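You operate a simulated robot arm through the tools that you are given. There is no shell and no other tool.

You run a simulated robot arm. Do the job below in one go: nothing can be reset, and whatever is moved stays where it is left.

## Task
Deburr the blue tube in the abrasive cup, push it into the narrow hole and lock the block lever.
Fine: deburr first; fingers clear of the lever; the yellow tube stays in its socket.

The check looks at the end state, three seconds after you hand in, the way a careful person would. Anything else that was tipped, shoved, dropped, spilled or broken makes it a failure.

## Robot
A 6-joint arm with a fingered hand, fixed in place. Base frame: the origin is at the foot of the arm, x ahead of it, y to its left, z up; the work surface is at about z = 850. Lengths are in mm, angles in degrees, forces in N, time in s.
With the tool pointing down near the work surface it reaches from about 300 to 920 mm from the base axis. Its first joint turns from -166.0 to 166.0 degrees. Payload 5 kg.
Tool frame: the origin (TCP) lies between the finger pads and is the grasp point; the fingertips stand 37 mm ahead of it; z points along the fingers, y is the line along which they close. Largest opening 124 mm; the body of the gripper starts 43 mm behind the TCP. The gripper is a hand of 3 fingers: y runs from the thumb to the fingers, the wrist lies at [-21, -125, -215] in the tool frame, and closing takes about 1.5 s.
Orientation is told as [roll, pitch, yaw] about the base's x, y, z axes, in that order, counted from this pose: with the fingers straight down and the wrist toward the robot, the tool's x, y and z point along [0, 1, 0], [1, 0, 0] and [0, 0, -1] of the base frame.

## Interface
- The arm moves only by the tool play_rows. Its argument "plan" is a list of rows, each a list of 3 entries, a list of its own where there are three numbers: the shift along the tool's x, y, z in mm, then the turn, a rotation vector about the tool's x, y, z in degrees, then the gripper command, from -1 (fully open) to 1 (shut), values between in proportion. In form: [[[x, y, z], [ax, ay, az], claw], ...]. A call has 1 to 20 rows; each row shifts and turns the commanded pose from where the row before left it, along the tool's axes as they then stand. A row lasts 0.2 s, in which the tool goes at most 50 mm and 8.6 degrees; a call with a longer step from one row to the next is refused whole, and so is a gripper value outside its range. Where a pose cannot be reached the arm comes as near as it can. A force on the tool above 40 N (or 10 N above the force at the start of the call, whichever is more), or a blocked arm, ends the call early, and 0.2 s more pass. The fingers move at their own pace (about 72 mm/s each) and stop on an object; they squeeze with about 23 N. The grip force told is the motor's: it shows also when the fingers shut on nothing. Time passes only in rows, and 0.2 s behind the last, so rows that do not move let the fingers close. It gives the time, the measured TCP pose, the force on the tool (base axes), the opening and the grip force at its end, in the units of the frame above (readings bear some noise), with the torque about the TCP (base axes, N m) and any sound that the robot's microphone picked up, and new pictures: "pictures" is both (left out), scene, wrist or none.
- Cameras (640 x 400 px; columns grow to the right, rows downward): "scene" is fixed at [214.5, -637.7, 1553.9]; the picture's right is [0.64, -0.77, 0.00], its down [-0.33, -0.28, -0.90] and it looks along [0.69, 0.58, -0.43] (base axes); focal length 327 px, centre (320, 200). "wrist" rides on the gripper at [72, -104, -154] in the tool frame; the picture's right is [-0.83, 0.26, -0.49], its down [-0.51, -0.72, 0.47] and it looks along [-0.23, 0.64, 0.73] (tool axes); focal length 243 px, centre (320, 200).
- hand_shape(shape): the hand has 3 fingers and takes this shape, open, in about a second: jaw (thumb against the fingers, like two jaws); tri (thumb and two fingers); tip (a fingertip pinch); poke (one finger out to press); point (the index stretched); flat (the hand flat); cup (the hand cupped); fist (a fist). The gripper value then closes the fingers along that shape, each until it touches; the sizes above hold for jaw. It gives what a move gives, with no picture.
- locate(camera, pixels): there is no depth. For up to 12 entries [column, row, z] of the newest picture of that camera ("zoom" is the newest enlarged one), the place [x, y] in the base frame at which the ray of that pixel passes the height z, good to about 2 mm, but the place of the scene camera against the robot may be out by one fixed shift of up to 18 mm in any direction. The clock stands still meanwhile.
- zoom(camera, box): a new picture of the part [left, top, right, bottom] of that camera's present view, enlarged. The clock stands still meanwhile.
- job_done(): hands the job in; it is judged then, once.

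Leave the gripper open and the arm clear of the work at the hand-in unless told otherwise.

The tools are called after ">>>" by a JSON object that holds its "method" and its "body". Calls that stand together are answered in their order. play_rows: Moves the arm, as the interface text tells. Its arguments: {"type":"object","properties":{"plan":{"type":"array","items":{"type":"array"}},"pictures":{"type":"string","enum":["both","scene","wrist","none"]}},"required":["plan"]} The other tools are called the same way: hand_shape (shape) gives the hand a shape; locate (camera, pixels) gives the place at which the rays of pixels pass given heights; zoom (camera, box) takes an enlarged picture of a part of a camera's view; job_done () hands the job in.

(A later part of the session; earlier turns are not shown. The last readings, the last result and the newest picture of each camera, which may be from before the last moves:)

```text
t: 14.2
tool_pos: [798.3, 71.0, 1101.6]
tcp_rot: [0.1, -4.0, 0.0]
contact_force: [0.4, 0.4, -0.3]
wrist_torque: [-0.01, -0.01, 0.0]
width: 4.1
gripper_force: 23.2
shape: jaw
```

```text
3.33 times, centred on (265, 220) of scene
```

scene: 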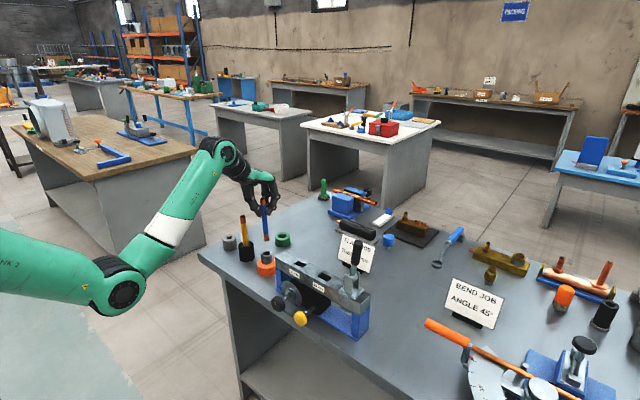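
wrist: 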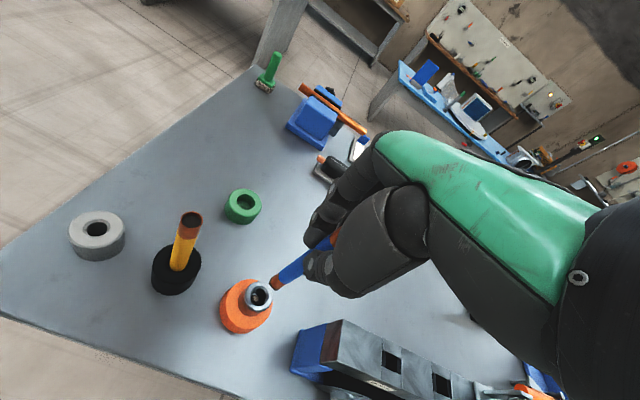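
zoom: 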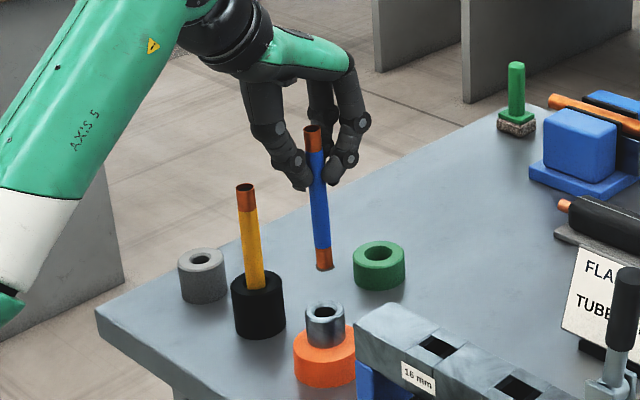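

The tube now looks upright. In both views its downward extension runs into the cup mouth: wrist tip (275, 282) toward mouth (258, 296), scene tip (324, 268) toward mouth (325, 310). I'll measure both more precisely at higher zoom.

>>> {"method": "zoom", "body": {"camera": "scene", "box": [250, 190, 290, 270]}}

>>> {"method": "zoom", "body": {"camera": "wrist", "box": [240, 265, 300, 315]}}

>>> {"method": "locate", "body": {"camera": "wrist", "pixels": [[258.3, 295.6, 905], [258.3, 295.6, 910], [258.3, 295.6, 917], [258.3, 295.6, 925], [275.4, 282.4, 970], [275.4, 282.4, 975], [275.4, 282.4, 980]]}}

```text
5.00 times, centred on (270, 230) of scene
```

zoom: 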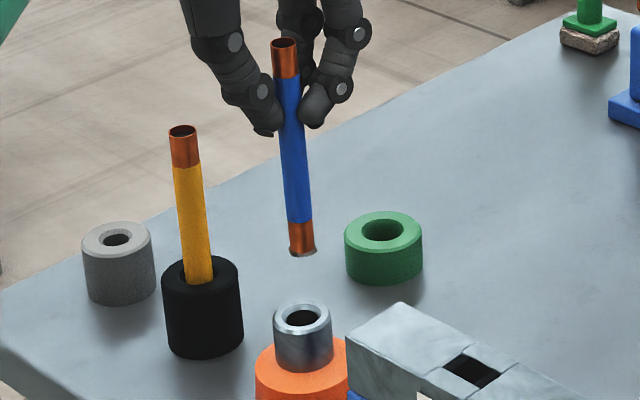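

```text
8.00 times, centred on (270, 290) of wrist
```

zoom: 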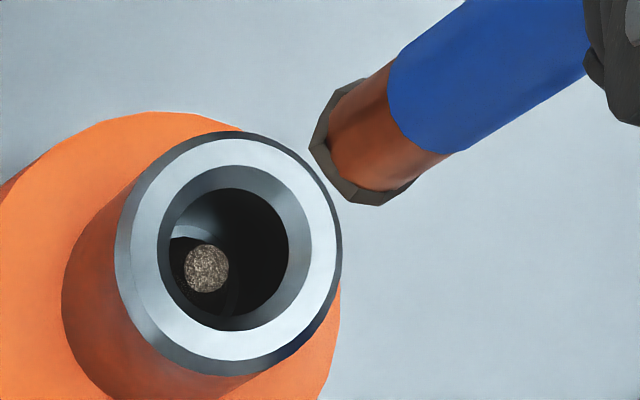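

```text
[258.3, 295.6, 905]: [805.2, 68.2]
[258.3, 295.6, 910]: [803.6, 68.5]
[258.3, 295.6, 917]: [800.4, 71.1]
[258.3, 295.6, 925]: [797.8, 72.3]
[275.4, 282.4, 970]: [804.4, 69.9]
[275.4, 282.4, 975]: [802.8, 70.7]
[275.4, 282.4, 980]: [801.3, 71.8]
```

Combining both views, the tube tip seems about 3–4 mm too far in +x over the cup axis and about right in y. I'll shift -3 mm in x and -1 mm in y while lowering 45 mm, which leaves the tip about 10 mm above the mouth, then check again.

>>> {"method": "play_rows", "body": {"plan": [[[-0.4, -2.05, 14.9], [0, 0, 0], 1], [[-0.3, -2.05, 14.9], [0, 0, 0], 1], [[-0.3, -2.05, 14.9], [0, 0, 0], 1], [[0, 0, 0], [0, 0, 0], 1], [[0, 0, 0], [0, 0, 0], 1]]}}

>>> {"method": "zoom", "body": {"camera": "wrist", "box": [250, 255, 310, 305]}}

>>> {"method": "zoom", "body": {"camera": "scene", "box": [250, 210, 290, 270]}}

```text
t: 15.4
tool_pos: [795.5, 67.8, 1055.7]
tcp_rot: [0.0, -4.0, 0.0]
contact_force: [-0.8, -0.1, -1.0]
wrist_torque: [0.0, -0.03, 0.04]
width: 4.0
gripper_force: 23.1
shape: jaw
```

scene: 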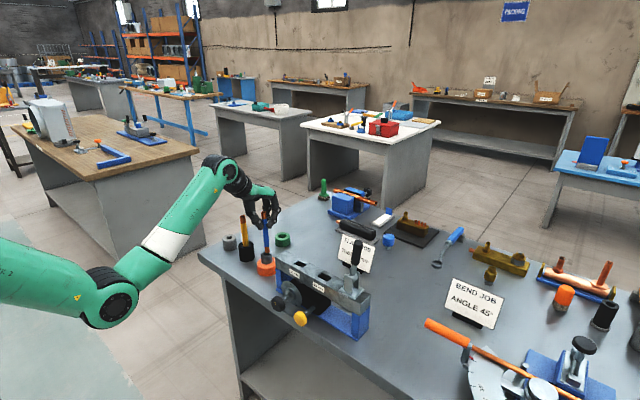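
wrist: 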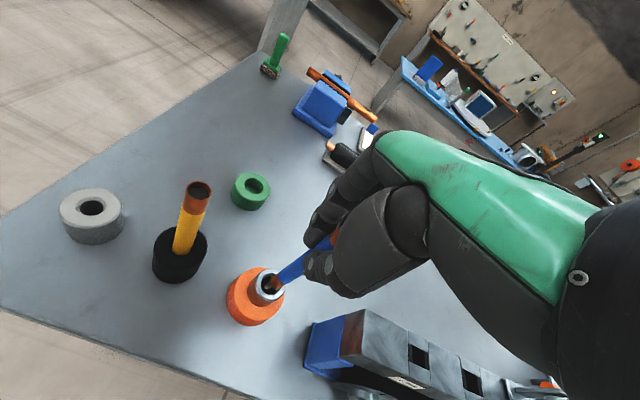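

```text
8.00 times, centred on (280, 280) of wrist
```

zoom: 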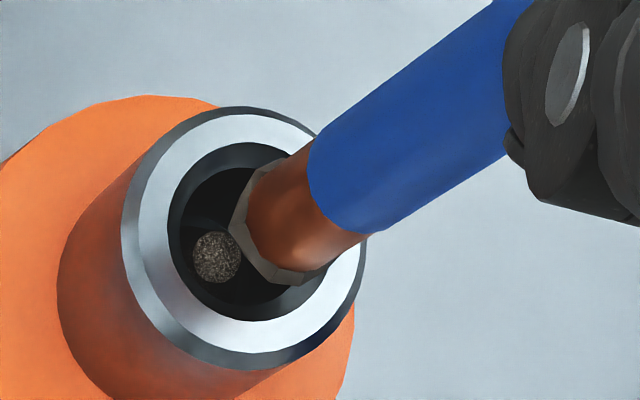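

```text
6.67 times, centred on (270, 240) of scene
```

zoom: 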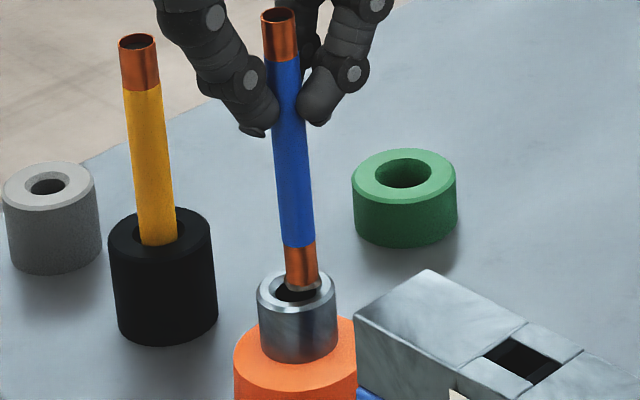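

The tip now appears about 3 mm above the mouth. The offset in both views works out to roughly +2.8 mm in x and -3 mm in y. I'll raise 3 mm and shift by (-2.8, +3.1), then check again.

>>> {"method": "play_rows", "body": {"plan": [[[3.1, -2.6, -3.2], [0, 0, 0], 1], [[0, 0, 0], [0, 0, 0], 1], [[0, 0, 0], [0, 0, 0], 1]]}}

>>> {"method": "zoom", "body": {"camera": "wrist", "box": [250, 255, 310, 305]}}

>>> {"method": "zoom", "body": {"camera": "scene", "box": [252, 228, 282, 268]}}

```text
t: 16.2
tool_pos: [792.3, 71.6, 1057.8]
tcp_rot: [-0.1, -3.9, 0.0]
contact_force: [-0.2, -0.3, -0.2]
wrist_torque: [-0.02, -0.04, 0.0]
width: 4.1
gripper_force: 23.0
shape: jaw
```

scene: 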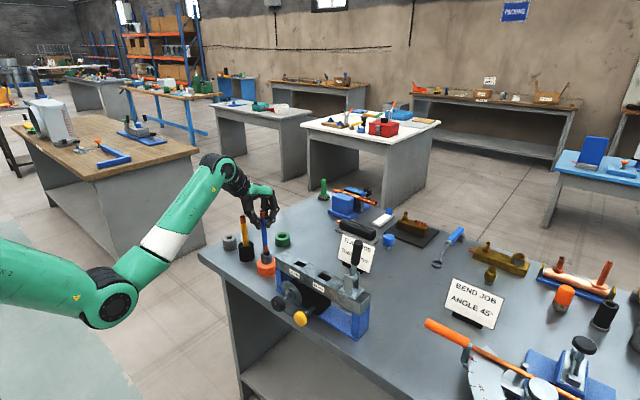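
wrist: 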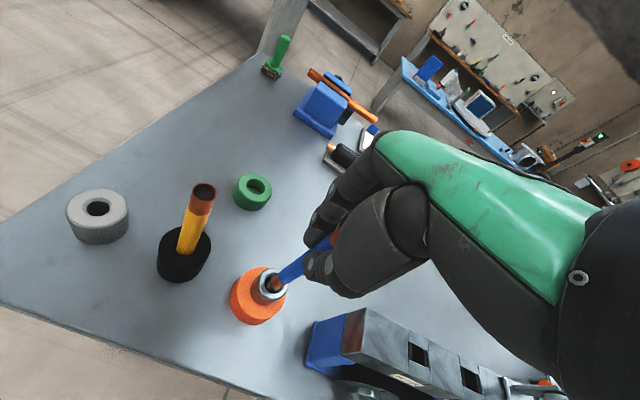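

```text
8.00 times, centred on (280, 280) of wrist
```

zoom: 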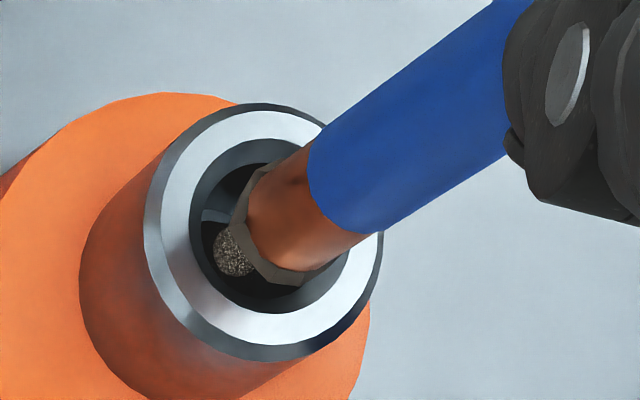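

```text
10.00 times, centred on (267, 248) of scene
```

zoom: 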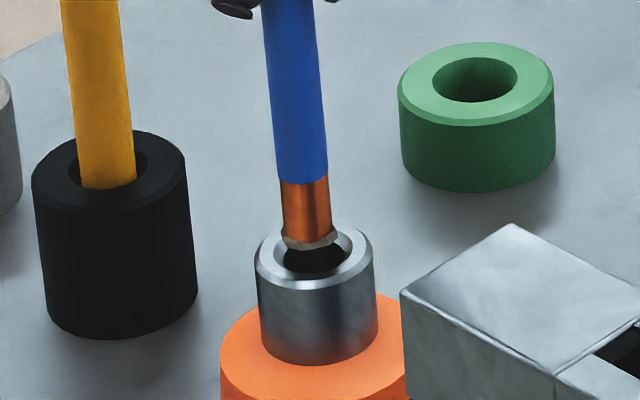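

The tip is now within about 1.3 mm in x, centred in y, and about 4 mm above the rim. I'll nudge +1.3 mm in x and descend 8 mm gently, reading the force.

>>> {"method": "play_rows", "body": {"plan": [[[0, 1.3, 0.1], [0, 0, 0], 1], [[0, -0.14, 2], [0, 0, 0], 1], [[0, -0.14, 2], [0, 0, 0], 1], [[0, -0.14, 2], [0, 0, 0], 1], [[0, -0.14, 2], [0, 0, 0], 1], [[0, 0, 0], [0, 0, 0], 1]]}}

>>> {"method": "zoom", "body": {"camera": "wrist", "box": [250, 255, 310, 305]}}

>>> {"method": "zoom", "body": {"camera": "scene", "box": [252, 228, 282, 268]}}

```text
t: 17.6
tool_pos: [793.0, 72.7, 1050.5]
tcp_rot: [0.0, -4.1, -0.1]
contact_force: [-0.1, -0.3, -1.4]
wrist_torque: [0.02, -0.02, -0.02]
width: 4.2
gripper_force: 23.5
shape: jaw
```

scene: 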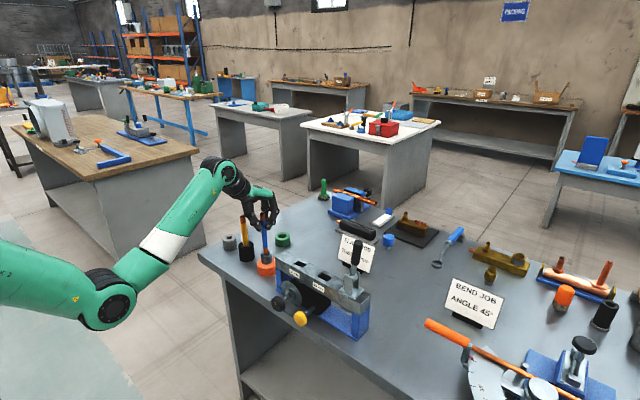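
wrist: 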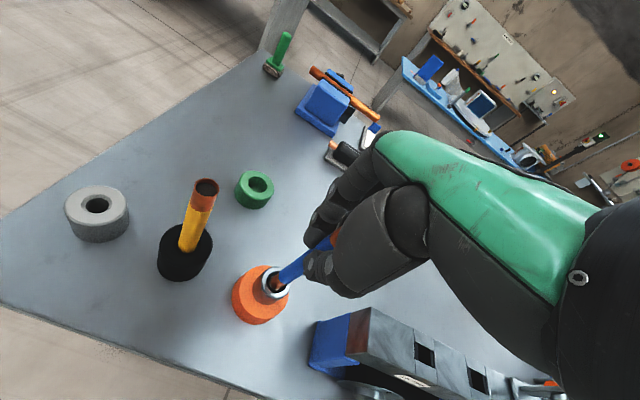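

```text
8.00 times, centred on (280, 280) of wrist
```

zoom: 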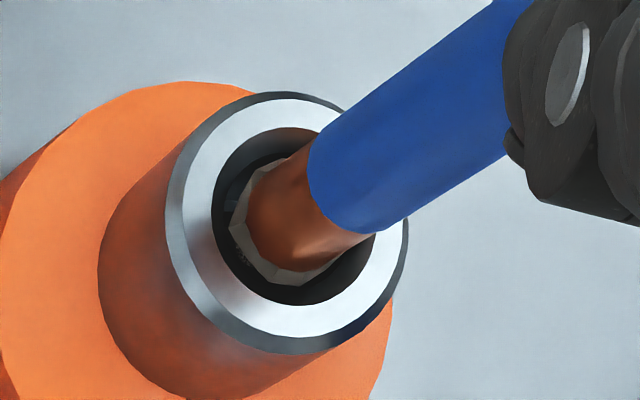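

```text
10.00 times, centred on (267, 248) of scene
```

zoom: 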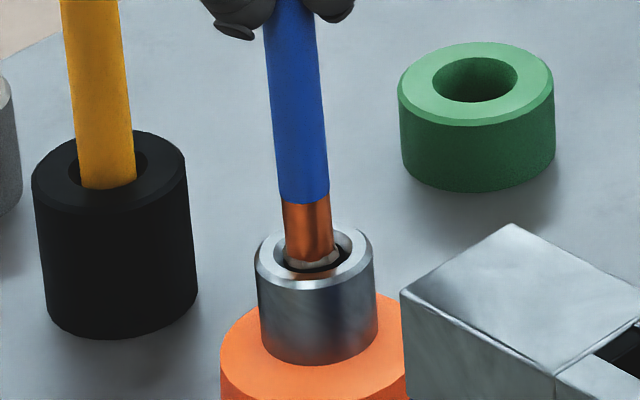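

The tip is inside the chamfered mouth, roughly centred, with no contact force. I'll descend another 10 mm in 2 mm steps with a 0.5 mm correction in y, watching the force.

>>> {"method": "play_rows", "body": {"plan": [[[-0.5, -0.14, 2], [0, 0, 0], 1], [[0, -0.14, 2], [0, 0, 0], 1], [[0, -0.14, 2], [0, 0, 0], 1], [[0, -0.14, 2], [0, 0, 0], 1], [[0, -0.14, 2], [0, 0, 0], 1], [[0, 0, 0], [0, 0, 0], 1]]}}

>>> {"method": "zoom", "body": {"camera": "wrist", "box": [250, 245, 310, 295]}}

>>> {"method": "zoom", "body": {"camera": "scene", "box": [252, 228, 282, 268]}}

```text
t: 19.0
tool_pos: [793.3, 70.3, 1040.2]
tcp_rot: [-0.1, -4.1, -0.1]
contact_force: [-0.7, 1.1, -1.8]
wrist_torque: [-0.02, -0.03, -0.01]
width: 3.8
gripper_force: 22.7
shape: jaw
```

scene: 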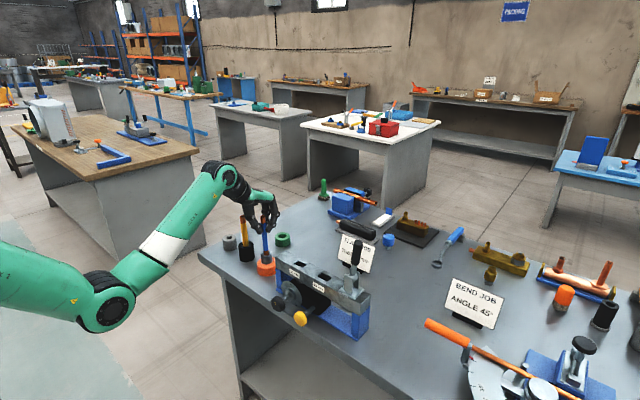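
wrist: 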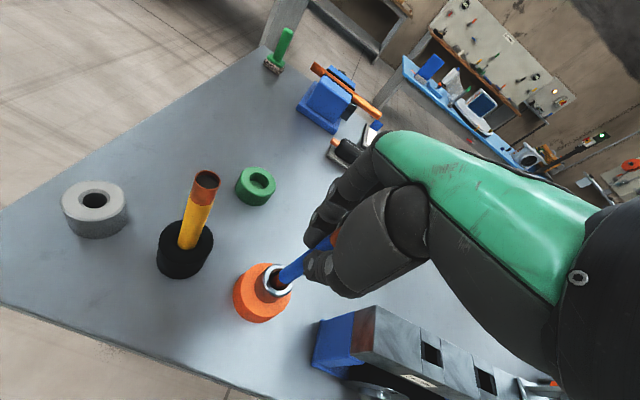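

```text
8.00 times, centred on (280, 270) of wrist
```

zoom: 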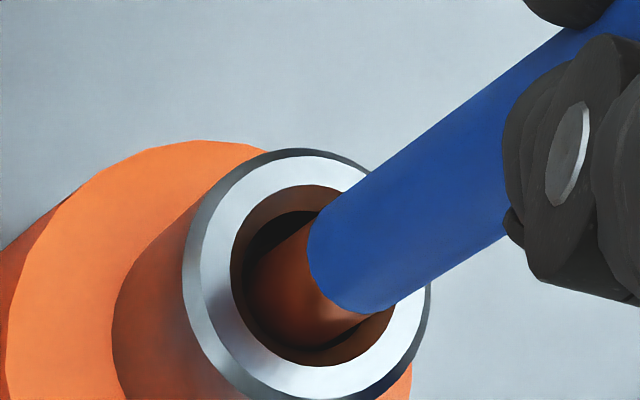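

```text
10.00 times, centred on (267, 248) of scene
```

zoom: 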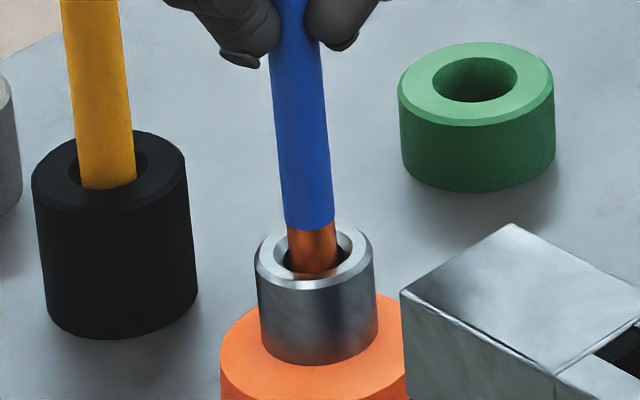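

The end is about 14 mm into the bore with no resistance. I'll keep going down in finer steps until the force shows contact with the abrasive.

>>> {"method": "play_rows", "body": {"plan": [[[0, -0.09, 1.3], [0, 0, 0], 1], [[0, -0.09, 1.3], [0, 0, 0], 1], [[0, -0.09, 1.3], [0, 0, 0], 1], [[0, -0.09, 1.3], [0, 0, 0], 1], [[0, -0.09, 1.3], [0, 0, 0], 1], [[0, -0.09, 1.3], [0, 0, 0], 1]]}}

>>> {"method": "zoom", "body": {"camera": "wrist", "box": [250, 245, 310, 295]}}

>>> {"method": "zoom", "body": {"camera": "scene", "box": [252, 228, 282, 268]}}

```text
t: 20.4
tool_pos: [794.1, 70.0, 1032.4]
tcp_rot: [0.0, -4.0, -0.1]
contact_force: [-0.4, 0.1, -0.9]
wrist_torque: [-0.02, 0.01, 0.01]
width: 4.1
gripper_force: 23.0
shape: jaw
```

scene: 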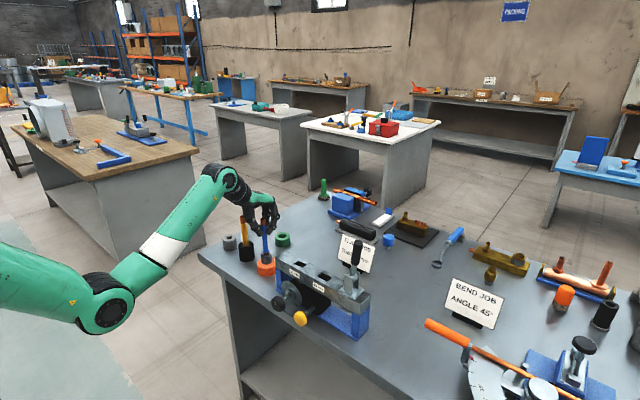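
wrist: 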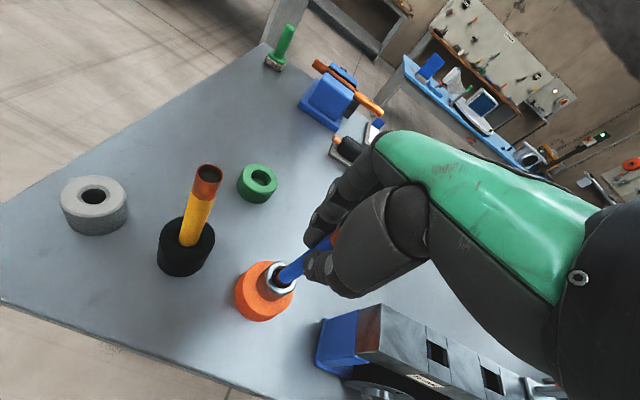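

```text
8.00 times, centred on (280, 270) of wrist
```

zoom: 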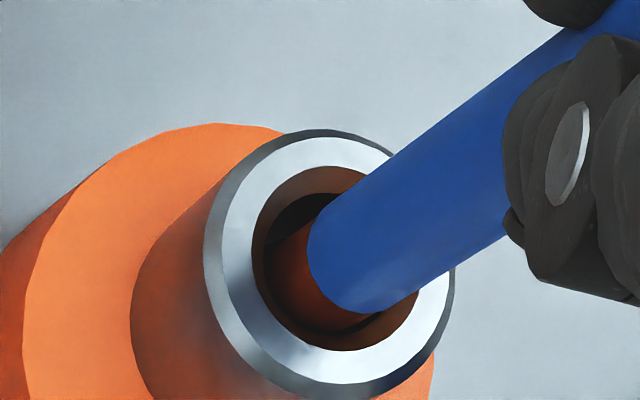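

```text
10.00 times, centred on (267, 248) of scene
```

zoom: 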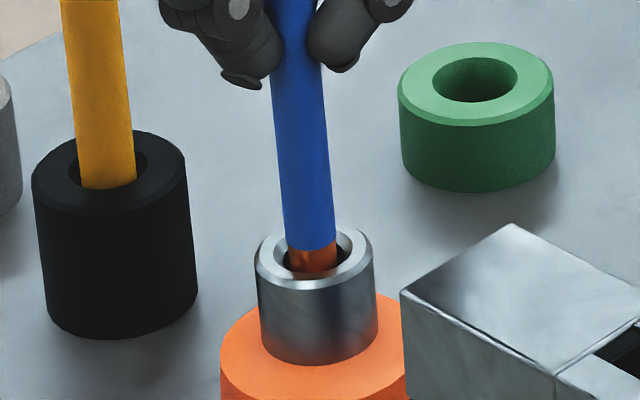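

There is still no contact at about 22 mm deep. I'll continue down in the same small steps.

>>> {"method": "play_rows", "body": {"plan": [[[0, -0.09, 1.3], [0, 0, 0], 1], [[0, -0.09, 1.3], [0, 0, 0], 1], [[0, -0.09, 1.3], [0, 0, 0], 1], [[0, -0.09, 1.3], [0, 0, 0], 1], [[0, -0.09, 1.3], [0, 0, 0], 1], [[0, -0.09, 1.3], [0, 0, 0], 1]], "pictures": "wrist"}}

>>> {"method": "zoom", "body": {"camera": "scene", "box": [242, 210, 292, 275]}}

```text
t: 21.8
tool_pos: [794.0, 71.5, 1023.8]
tcp_rot: [0.0, -4.1, 0.0]
contact_force: [-0.3, 0.1, 0.1]
wrist_torque: [0.01, 0.01, 0.0]
width: 4.0
gripper_force: 23.1
shape: jaw
```

wrist: 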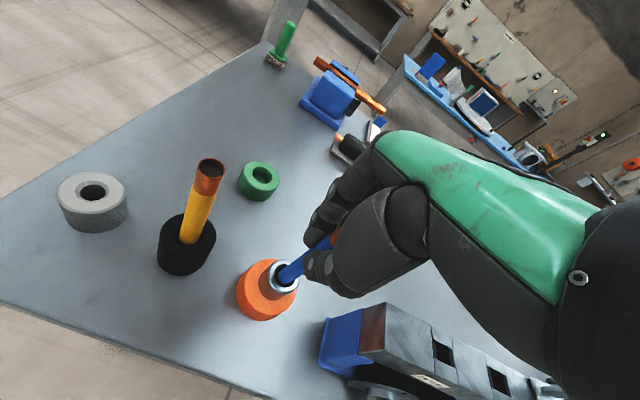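

```text
6.15 times, centred on (267, 242) of scene
```

zoom: 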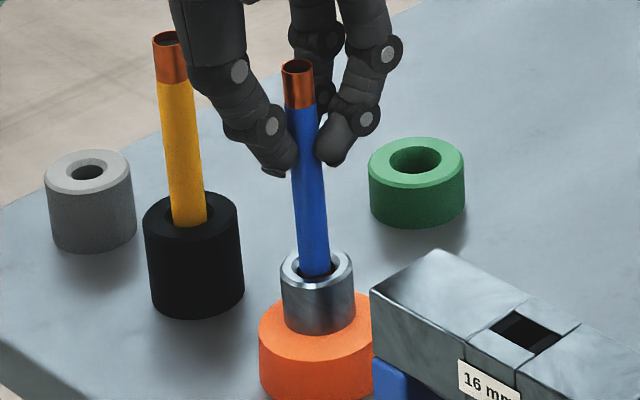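

There is still no contact, at about 30 mm deep. I'll continue in 1 mm steps.

>>> {"method": "play_rows", "body": {"plan": [[[0, -0.07, 1], [0, 0, 0], 1], [[0, -0.07, 1], [0, 0, 0], 1], [[0, -0.07, 1], [0, 0, 0], 1], [[0, -0.07, 1], [0, 0, 0], 1], [[0, -0.07, 1], [0, 0, 0], 1], [[0, -0.07, 1], [0, 0, 0], 1]], "pictures": "wrist"}}

>>> {"method": "zoom", "body": {"camera": "scene", "box": [242, 210, 292, 275]}}

```text
t: 23.2
tool_pos: [792.4, 71.4, 1020.7]
tcp_rot: [0.0, -4.3, 0.0]
contact_force: [-0.3, 0.9, 16.4]
wrist_torque: [-0.05, -0.09, 0.03]
width: 4.4
gripper_force: 23.2
shape: jaw
```

wrist: 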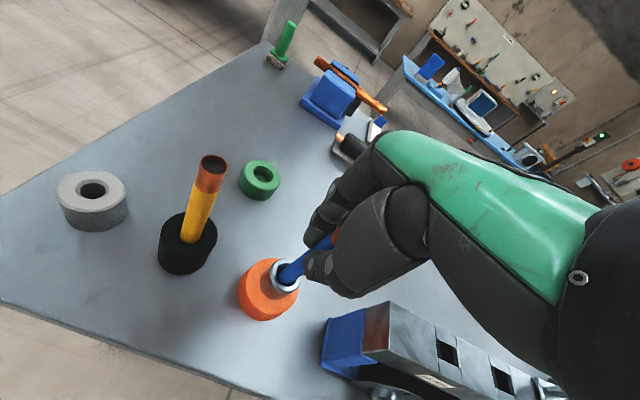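

```text
6.15 times, centred on (267, 242) of scene
```

zoom: 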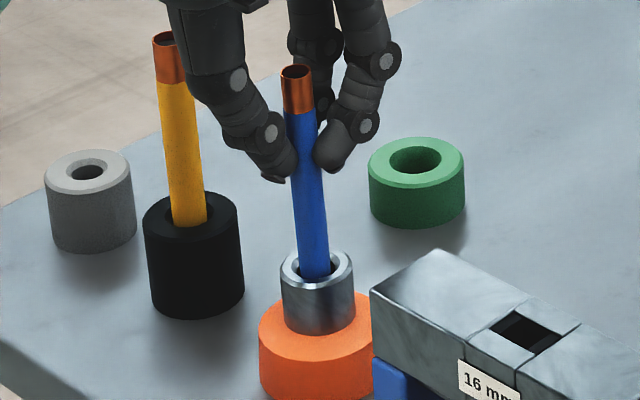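

Contact: 16 N upward with the end on the abrasive. I'll twist the tube about the vertical axis under this pressure, first +32° to see how it behaves.

>>> {"method": "play_rows", "body": {"plan": [[[0, 0, 0], [0, 0.56, -7.98], 1], [[0, 0, 0], [0, 0.56, -7.98], 1], [[0, 0, 0], [0, 0.56, -7.98], 1], [[0, 0, 0], [0, 0.56, -7.98], 1], [[0, 0, 0], [0, 0, 0], 1]]}}

>>> {"method": "zoom", "body": {"camera": "scene", "box": [242, 210, 292, 275]}}

```text
t: 24.4
tool_pos: [792.7, 70.4, 1019.4]
tcp_rot: [0.0, -4.2, 32.1]
contact_force: [0.6, 0.0, 24.4]
wrist_torque: [0.02, -0.09, -0.05]
width: 5.5
gripper_force: 23.5
shape: jaw
```

scene: 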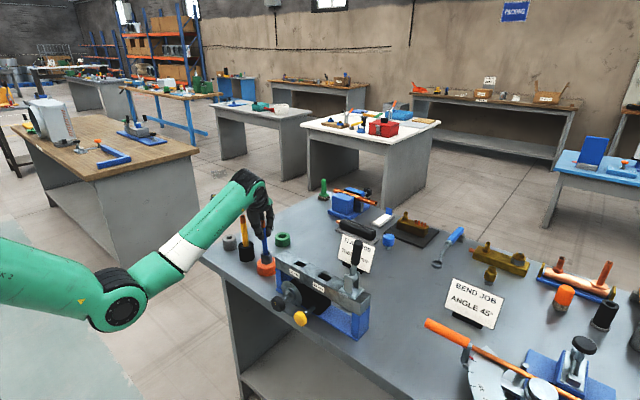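
wrist: 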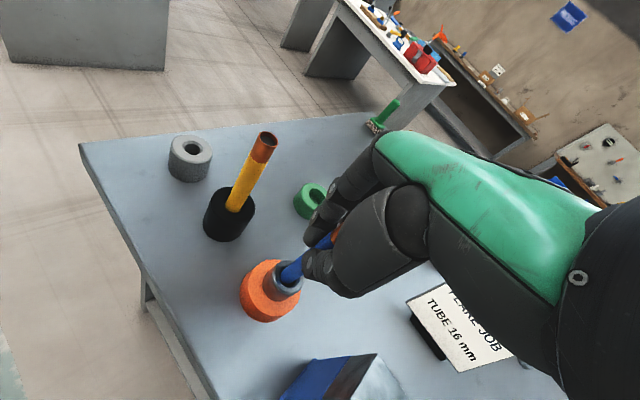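

```text
6.15 times, centred on (267, 242) of scene
```

zoom: 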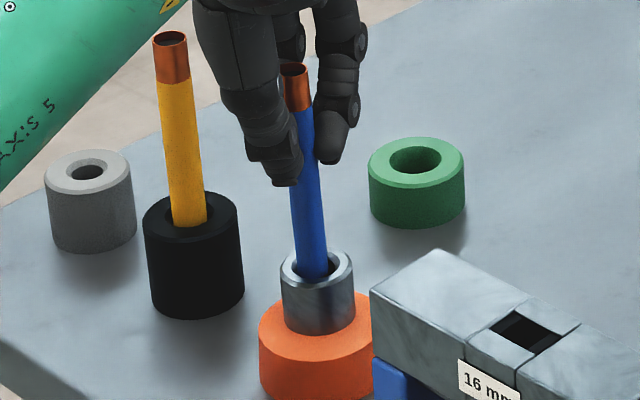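

The pressure rose to 24 N, more than needed. I'll ease up 1 mm and twist back through -64°.

>>> {"method": "play_rows", "body": {"plan": [[[0, 0.1, -1.2], [0, 0, 0], 1], [[0, 0, 0], [0, -0.56, 7.98], 1], [[0, 0, 0], [0, -0.56, 7.98], 1], [[0, 0, 0], [0, -0.56, 7.98], 1], [[0, 0, 0], [0, -0.56, 7.98], 1], [[0, 0, 0], [0, -0.56, 7.98], 1], [[0, 0, 0], [0, -0.56, 7.98], 1], [[0, 0, 0], [0, -0.56, 7.98], 1], [[0, 0, 0], [0, -0.56, 7.98], 1], [[0, 0, 0], [0, 0, 0], 1]]}}

>>> {"method": "zoom", "body": {"camera": "scene", "box": [242, 210, 292, 275]}}

```text
t: 26.6
tool_pos: [791.6, 70.5, 1021.0]
tcp_rot: [-0.1, -4.0, -32.1]
contact_force: [0.5, 1.6, 10.6]
wrist_torque: [-0.04, -0.08, 0.08]
width: 5.0
gripper_force: 23.0
shape: jaw
```

scene: 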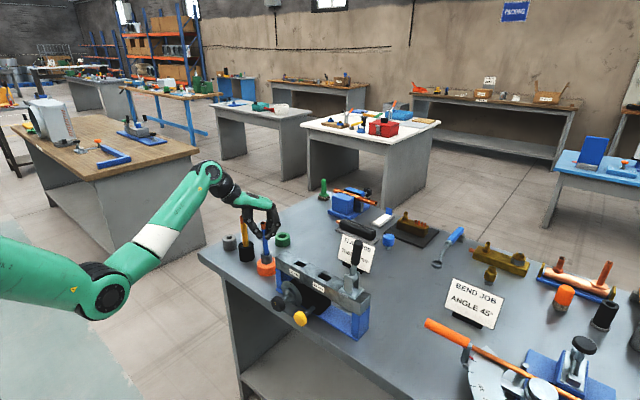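
wrist: 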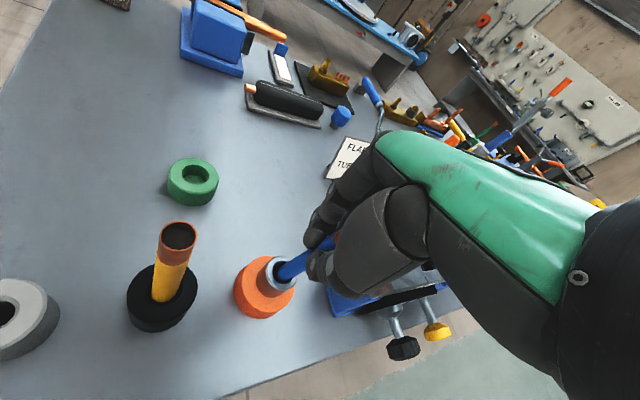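

```text
6.15 times, centred on (267, 242) of scene
```

zoom: 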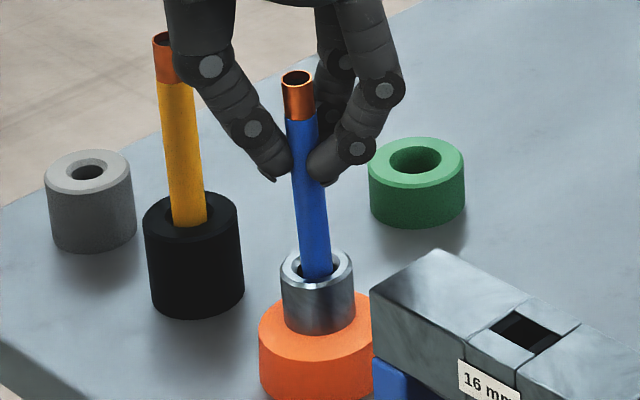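

The force is now a moderate 10.6 N and the tube is stable. I'll twist another +64°, then -64°, for a thorough deburr.

>>> {"method": "play_rows", "body": {"plan": [[[0, 0, 0.4], [0, 0.56, -7.98], 1], [[0, 0, 0], [0, 0.56, -7.98], 1], [[0, 0, 0], [0, 0.56, -7.98], 1], [[0, 0, 0], [0, 0.56, -7.98], 1], [[0, 0, 0], [0, 0.56, -7.98], 1], [[0, 0, 0], [0, 0.56, -7.98], 1], [[0, 0, 0], [0, 0.56, -7.98], 1], [[0, 0, 0], [0, 0.56, -7.98], 1], [[0, 0, 0], [0, 0, 0], 1], [[0, 0, 0], [0, -0.56, 7.98], 1], [[0, 0, 0], [0, -0.56, 7.98], 1], [[0, 0, 0], [0, -0.56, 7.98], 1], [[0, 0, 0], [0, -0.56, 7.98], 1], [[0, 0, 0], [0, -0.56, 7.98], 1], [[0, 0, 0], [0, -0.56, 7.98], 1], [[0, 0, 0], [0, -0.56, 7.98], 1], [[0, 0, 0], [0, -0.56, 7.98], 1], [[0, 0, 0], [0, 0, 0], 1]], "pictures": "none"}}

```text
t: 30.4
tool_pos: [792.5, 72.4, 1019.7]
tcp_rot: [-0.1, -4.1, -32.1]
contact_force: [0.4, 1.7, 12.2]
wrist_torque: [-0.04, -0.1, 0.07]
width: 5.0
gripper_force: 23.6
shape: jaw
```

I'll twist back +64° and -32° to neutral yaw, then lift straight up about 45 mm to inspect the end.

>>> {"method": "play_rows", "body": {"plan": [[[0, 0, 0], [0, 0.56, -7.98], 1], [[0, 0, 0], [0, 0.56, -7.98], 1], [[0, 0, 0], [0, 0.56, -7.98], 1], [[0, 0, 0], [0, 0.56, -7.98], 1], [[0, 0, 0], [0, 0.56, -7.98], 1], [[0, 0, 0], [0, 0.56, -7.98], 1], [[0, 0, 0], [0, 0.56, -7.98], 1], [[0, 0, 0], [0, 0.56, -7.98], 1], [[0, 0, 0], [0, -0.56, 7.98], 1], [[0, 0, 0], [0, -0.56, 7.98], 1], [[0, 0, 0], [0, -0.56, 7.98], 1], [[0, 0, 0], [0, -0.56, 7.98], 1], [[0, 0, 0], [0, 0, 0], 1]], "pictures": "wrist"}}

>>> {"method": "play_rows", "body": {"plan": [[[0, 0.4, -5], [0, 0, 0], 1], [[0, 0.7, -10], [0, 0, 0], 1], [[0, 0.7, -10], [0, 0, 0], 1], [[0, 0.7, -10], [0, 0, 0], 1], [[0, 0.7, -10], [0, 0, 0], 1], [[0, 0.7, -10], [0, 0, 0], 1], [[0, 0, 0], [0, 0, 0], 1]]}}

>>> {"method": "zoom", "body": {"camera": "wrist", "box": [250, 255, 310, 305]}}

>>> {"method": "zoom", "body": {"camera": "scene", "box": [242, 200, 292, 265]}}

```text
t: 33.2
tool_pos: [793.2, 70.7, 1019.0]
tcp_rot: [-0.1, -4.1, -0.1]
contact_force: [-0.6, 0.8, 11.3]
wrist_torque: [-0.05, -0.07, 0.07]
width: 5.1
gripper_force: 22.9
shape: jaw
```

wrist: 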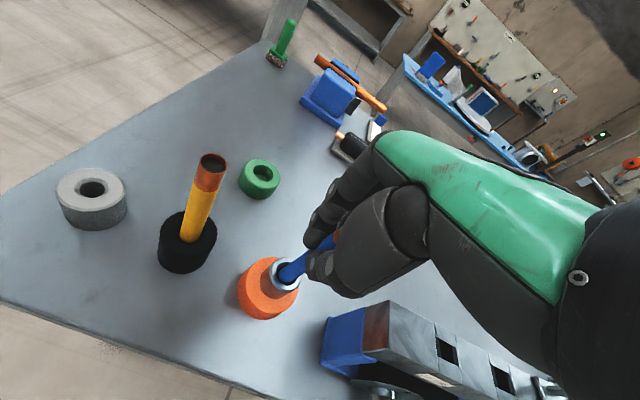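

```text
t: 34.8
tool_pos: [792.6, 70.4, 1075.0]
tcp_rot: [0.0, -4.0, -0.1]
contact_force: [0.8, 0.6, -0.1]
wrist_torque: [0.01, -0.03, -0.02]
width: 4.8
gripper_force: 22.9
shape: jaw
```

scene: 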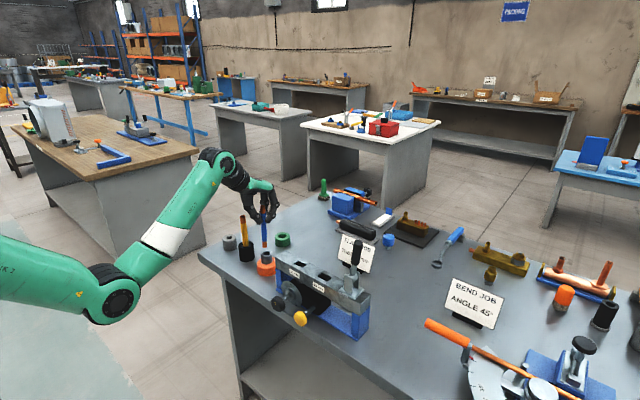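
wrist: 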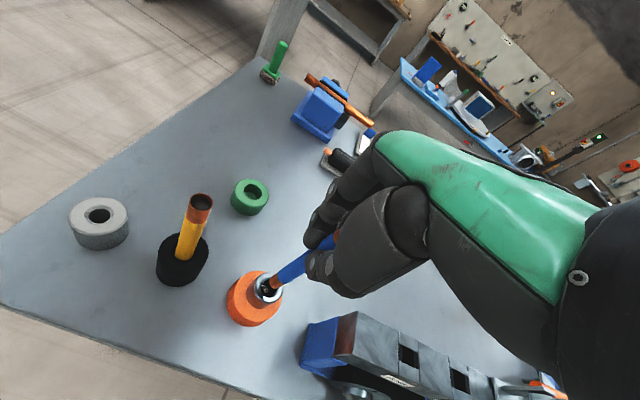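

```text
8.00 times, centred on (280, 280) of wrist
```

zoom: 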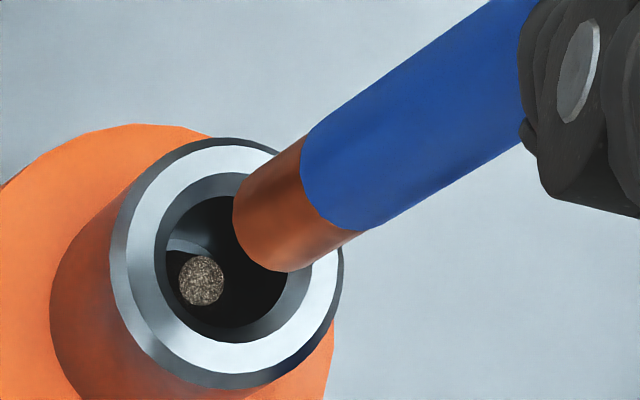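

```text
6.15 times, centred on (267, 232) of scene
```

zoom: 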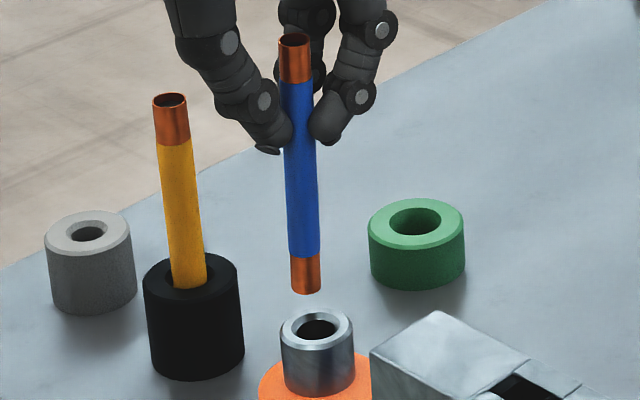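

The burr is gone and the lower end is clean copper. The tube may have tilted slightly in the grip, so I'll measure its pose again before going to the block.

>>> {"method": "zoom", "body": {"camera": "wrist", "box": [262, 222, 342, 297]}}

>>> {"method": "zoom", "body": {"camera": "scene", "box": [245, 195, 285, 255]}}

```text
5.33 times, centred on (302, 260) of wrist
```

zoom: 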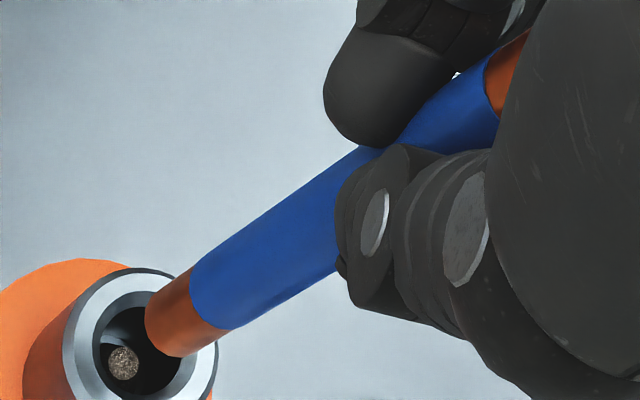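

```text
6.67 times, centred on (265, 225) of scene
```

zoom: 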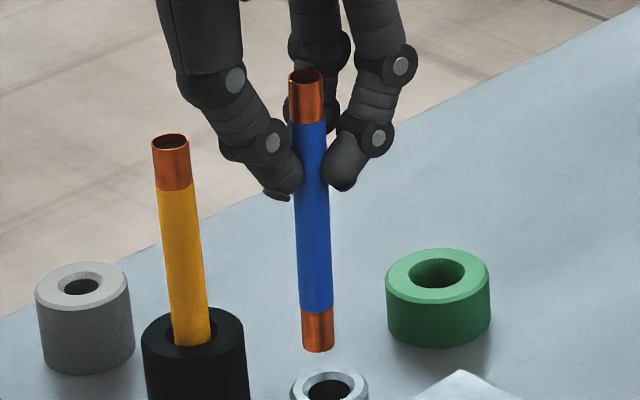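

The tube leans slightly in the grip, about 2° toward the robot and 1° toward +y beyond vertical, which I'll correct. From this viewpoint I'll also zoom on the 16 mm hole, visible near (409, 355), to triangulate it.

>>> {"method": "zoom", "body": {"camera": "wrist", "box": [320, 310, 480, 400]}}

>>> {"method": "zoom", "body": {"camera": "scene", "box": [280, 245, 340, 290]}}

```text
4.00 times, centred on (400, 355) of wrist
```

zoom: 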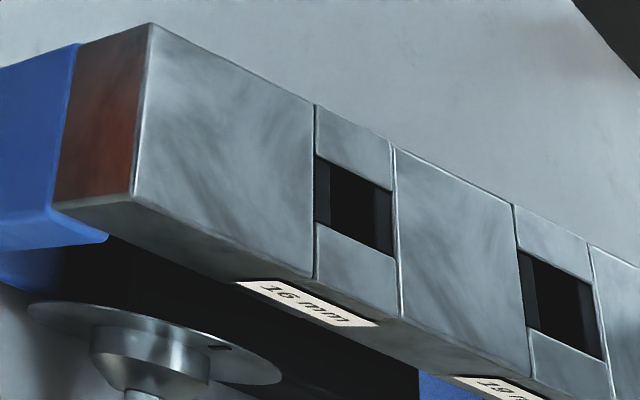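

```text
8.89 times, centred on (310, 268) of scene
```

zoom: 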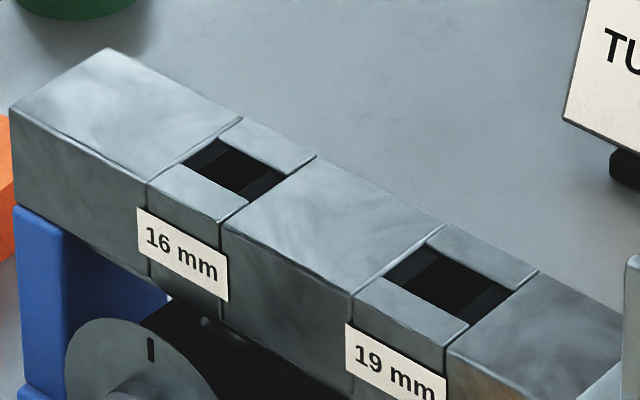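

>>> {"method": "locate", "body": {"camera": "wrist", "pixels": [[408.5, 356.6, 970], [408.5, 356.6, 980], [408.5, 356.6, 990], [399, 344.3, 980], [417.8, 352.5, 980], [418, 369, 980], [399, 360.8, 980], [357.5, 311.3, 980], [353, 403, 980]]}}

>>> {"method": "locate", "body": {"camera": "scene", "pixels": [[300.4, 264.5, 970], [300.4, 264.5, 980], [300.4, 264.5, 990], [265.3, 253.6, 918]]}}

```text
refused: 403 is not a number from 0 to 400
```

```text
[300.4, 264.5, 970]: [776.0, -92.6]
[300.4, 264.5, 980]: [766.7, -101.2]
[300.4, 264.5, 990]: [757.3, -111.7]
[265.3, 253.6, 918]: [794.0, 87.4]
```

>>> {"method": "locate", "body": {"camera": "wrist", "pixels": [[408.5, 356.6, 970], [408.5, 356.6, 980], [408.5, 356.6, 990], [399, 344.3, 980], [417.8, 352.5, 980], [418, 369, 980], [399, 360.8, 980], [357.5, 311.3, 980]]}}

```text
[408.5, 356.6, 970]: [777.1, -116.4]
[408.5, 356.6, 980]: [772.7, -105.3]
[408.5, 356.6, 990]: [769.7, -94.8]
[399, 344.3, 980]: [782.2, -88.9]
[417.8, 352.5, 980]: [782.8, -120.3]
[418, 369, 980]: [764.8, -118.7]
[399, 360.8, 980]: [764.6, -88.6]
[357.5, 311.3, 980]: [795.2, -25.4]
```

The views agree on the 16 mm hole at about (773.5, -109.5) with the block top near z 976–980. I'll raise the tube well clear, correct the tilt by (-2°, -1.1°), and carry it over the hole with the tip about 30 mm above the block.

>>> {"method": "play_rows", "body": {"plan": [[[0, 1.6, -23.3], [0, 0, 0], 1], [[0, 1.6, -23.3], [0, 0, 0], 1], [[0, 1.6, -23.3], [0, 0, 0], 1], [[0, 0, 0], [-2, -1.1, 0], 1], [[-36, -5, 0], [0, 0, 0], 1], [[-36, -5, 0], [0, 0, 0], 1], [[-36, -5, 0], [0, 0, 0], 1], [[-36, -5, 0], [0, 0, 0], 1], [[-35, -5, 0], [0, 0, 0], 1], [[0, 0, 0], [0, 0, 0], 1], [[0, 0, 0], [0, 0, 0], 1]]}}

>>> {"method": "zoom", "body": {"camera": "wrist", "box": [220, 240, 330, 330]}}

>>> {"method": "zoom", "body": {"camera": "scene", "box": [270, 180, 340, 290]}}

```text
t: 37.2
tool_pos: [768.2, -106.5, 1146.6]
tcp_rot: [-1.1, -6.0, 0.0]
contact_force: [-1.0, 0.5, -0.1]
wrist_torque: [-0.02, 0.02, 0.02]
width: 4.8
gripper_force: 23.5
shape: jaw
```

scene: 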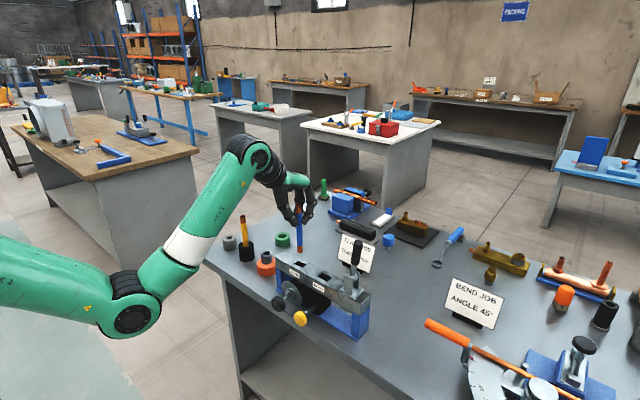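
wrist: 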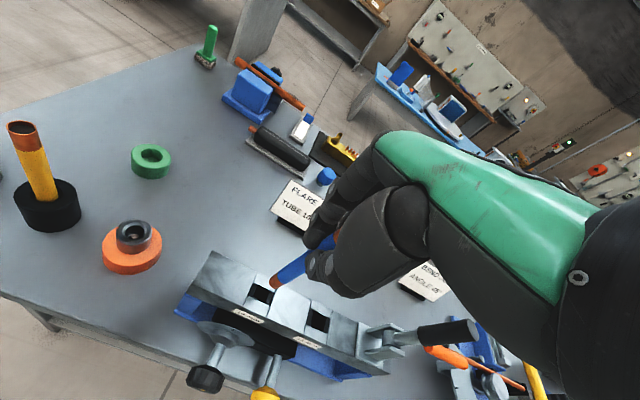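

```text
4.44 times, centred on (275, 285) of wrist
```

zoom: 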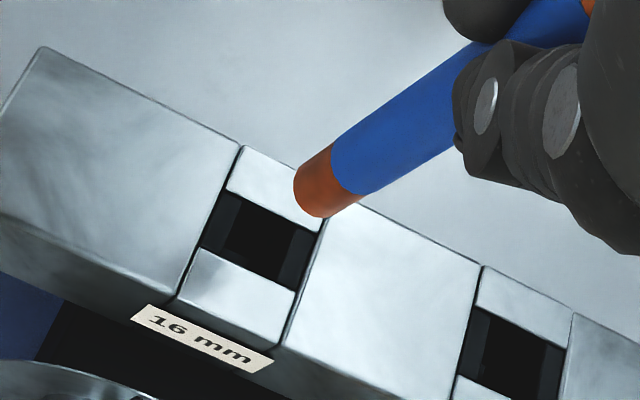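

```text
3.64 times, centred on (305, 235) of scene
```

zoom: 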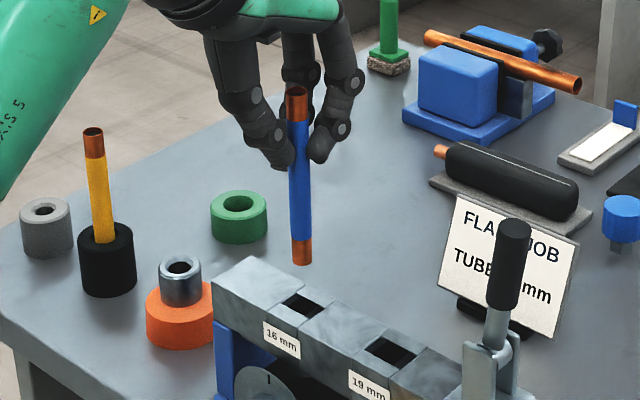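

The tube stands upright over the block in the scene view, and its tip lines up with the 16 mm hole within about 1 mm. The wrist view shows darker strips at both ends of the hole, so I'll zoom in on that.

>>> {"method": "zoom", "body": {"camera": "wrist", "box": [244, 278, 284, 308]}}

>>> {"method": "zoom", "body": {"camera": "scene", "box": [288, 248, 318, 278]}}

>>> {"method": "zoom", "body": {"camera": "wrist", "box": [340, 300, 500, 390]}}

```text
13.33 times, centred on (264, 293) of wrist
```

zoom: 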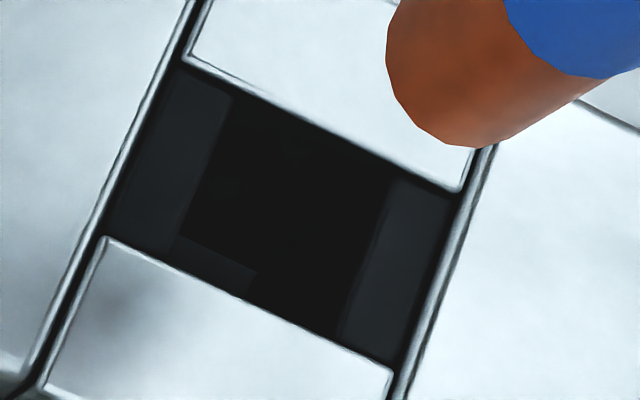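

```text
13.33 times, centred on (303, 263) of scene
```

zoom: 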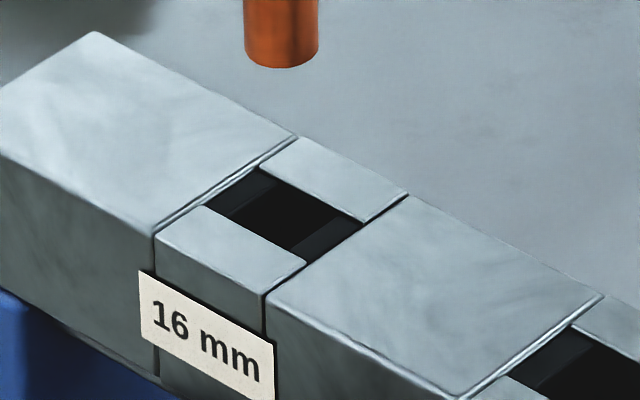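

```text
4.00 times, centred on (420, 345) of wrist
```

zoom: 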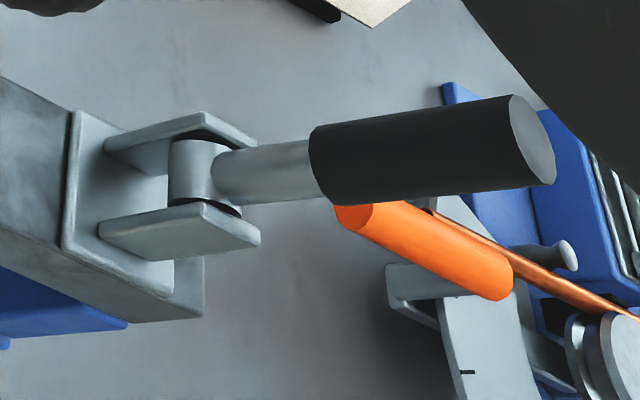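

The hole's clear opening between the dark jaws is about 18 x 18 mm, and the tip is about 42 mm above it and about 1 mm too far in +x and +y. I'll lower 30 mm with a (-1, -0.8) correction and look again.

>>> {"method": "play_rows", "body": {"plan": [[[-0.1, -1.4, 9.9], [0, 0, 0], 1], [[-0.1, -1.4, 9.9], [0, 0, 0], 1], [[-0.1, -1.4, 9.9], [0, 0, 0], 1], [[0, 0, 0], [0, 0, 0], 1], [[0, 0, 0], [0, 0, 0], 1]]}}

>>> {"method": "zoom", "body": {"camera": "wrist", "box": [250, 268, 290, 298]}}

>>> {"method": "zoom", "body": {"camera": "scene", "box": [288, 248, 318, 278]}}

```text
t: 38.4
tool_pos: [766.4, -107.6, 1113.5]
tcp_rot: [-1.2, -6.0, -0.1]
contact_force: [0.5, 0.5, 0.1]
wrist_torque: [0.01, -0.03, 0.0]
width: 4.6
gripper_force: 22.5
shape: jaw
```

scene: 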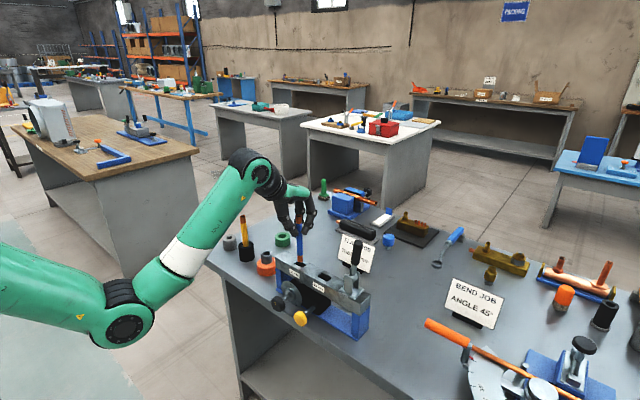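
wrist: 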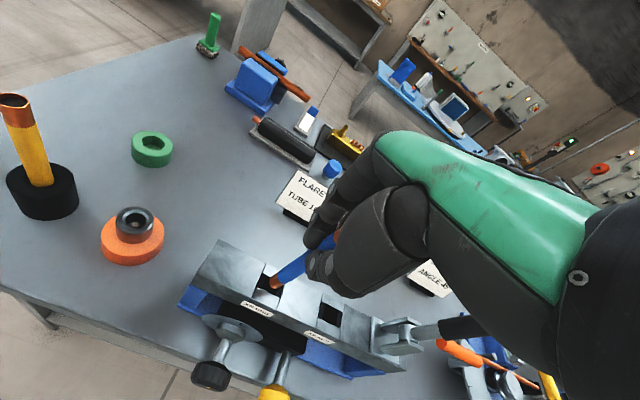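

```text
13.33 times, centred on (270, 283) of wrist
```

zoom: 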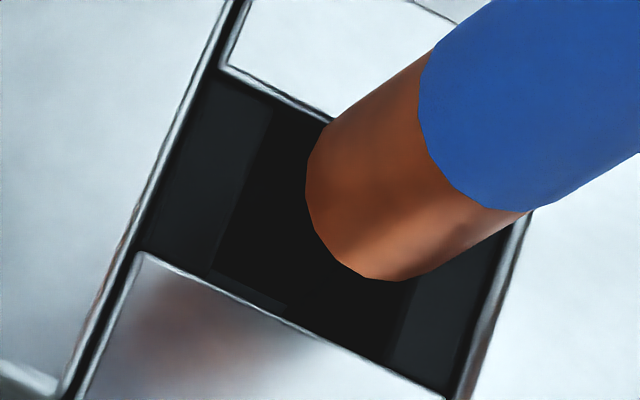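

```text
13.33 times, centred on (303, 263) of scene
```

zoom: 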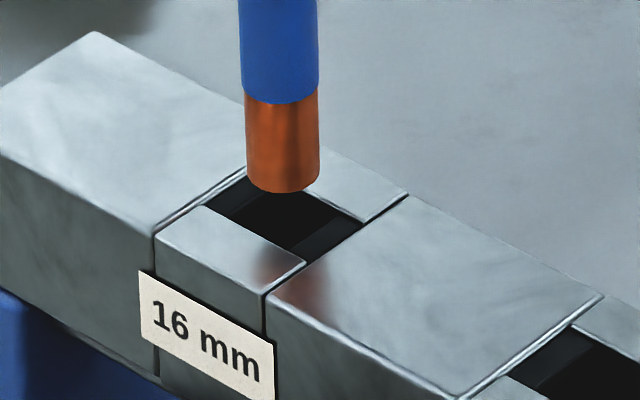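

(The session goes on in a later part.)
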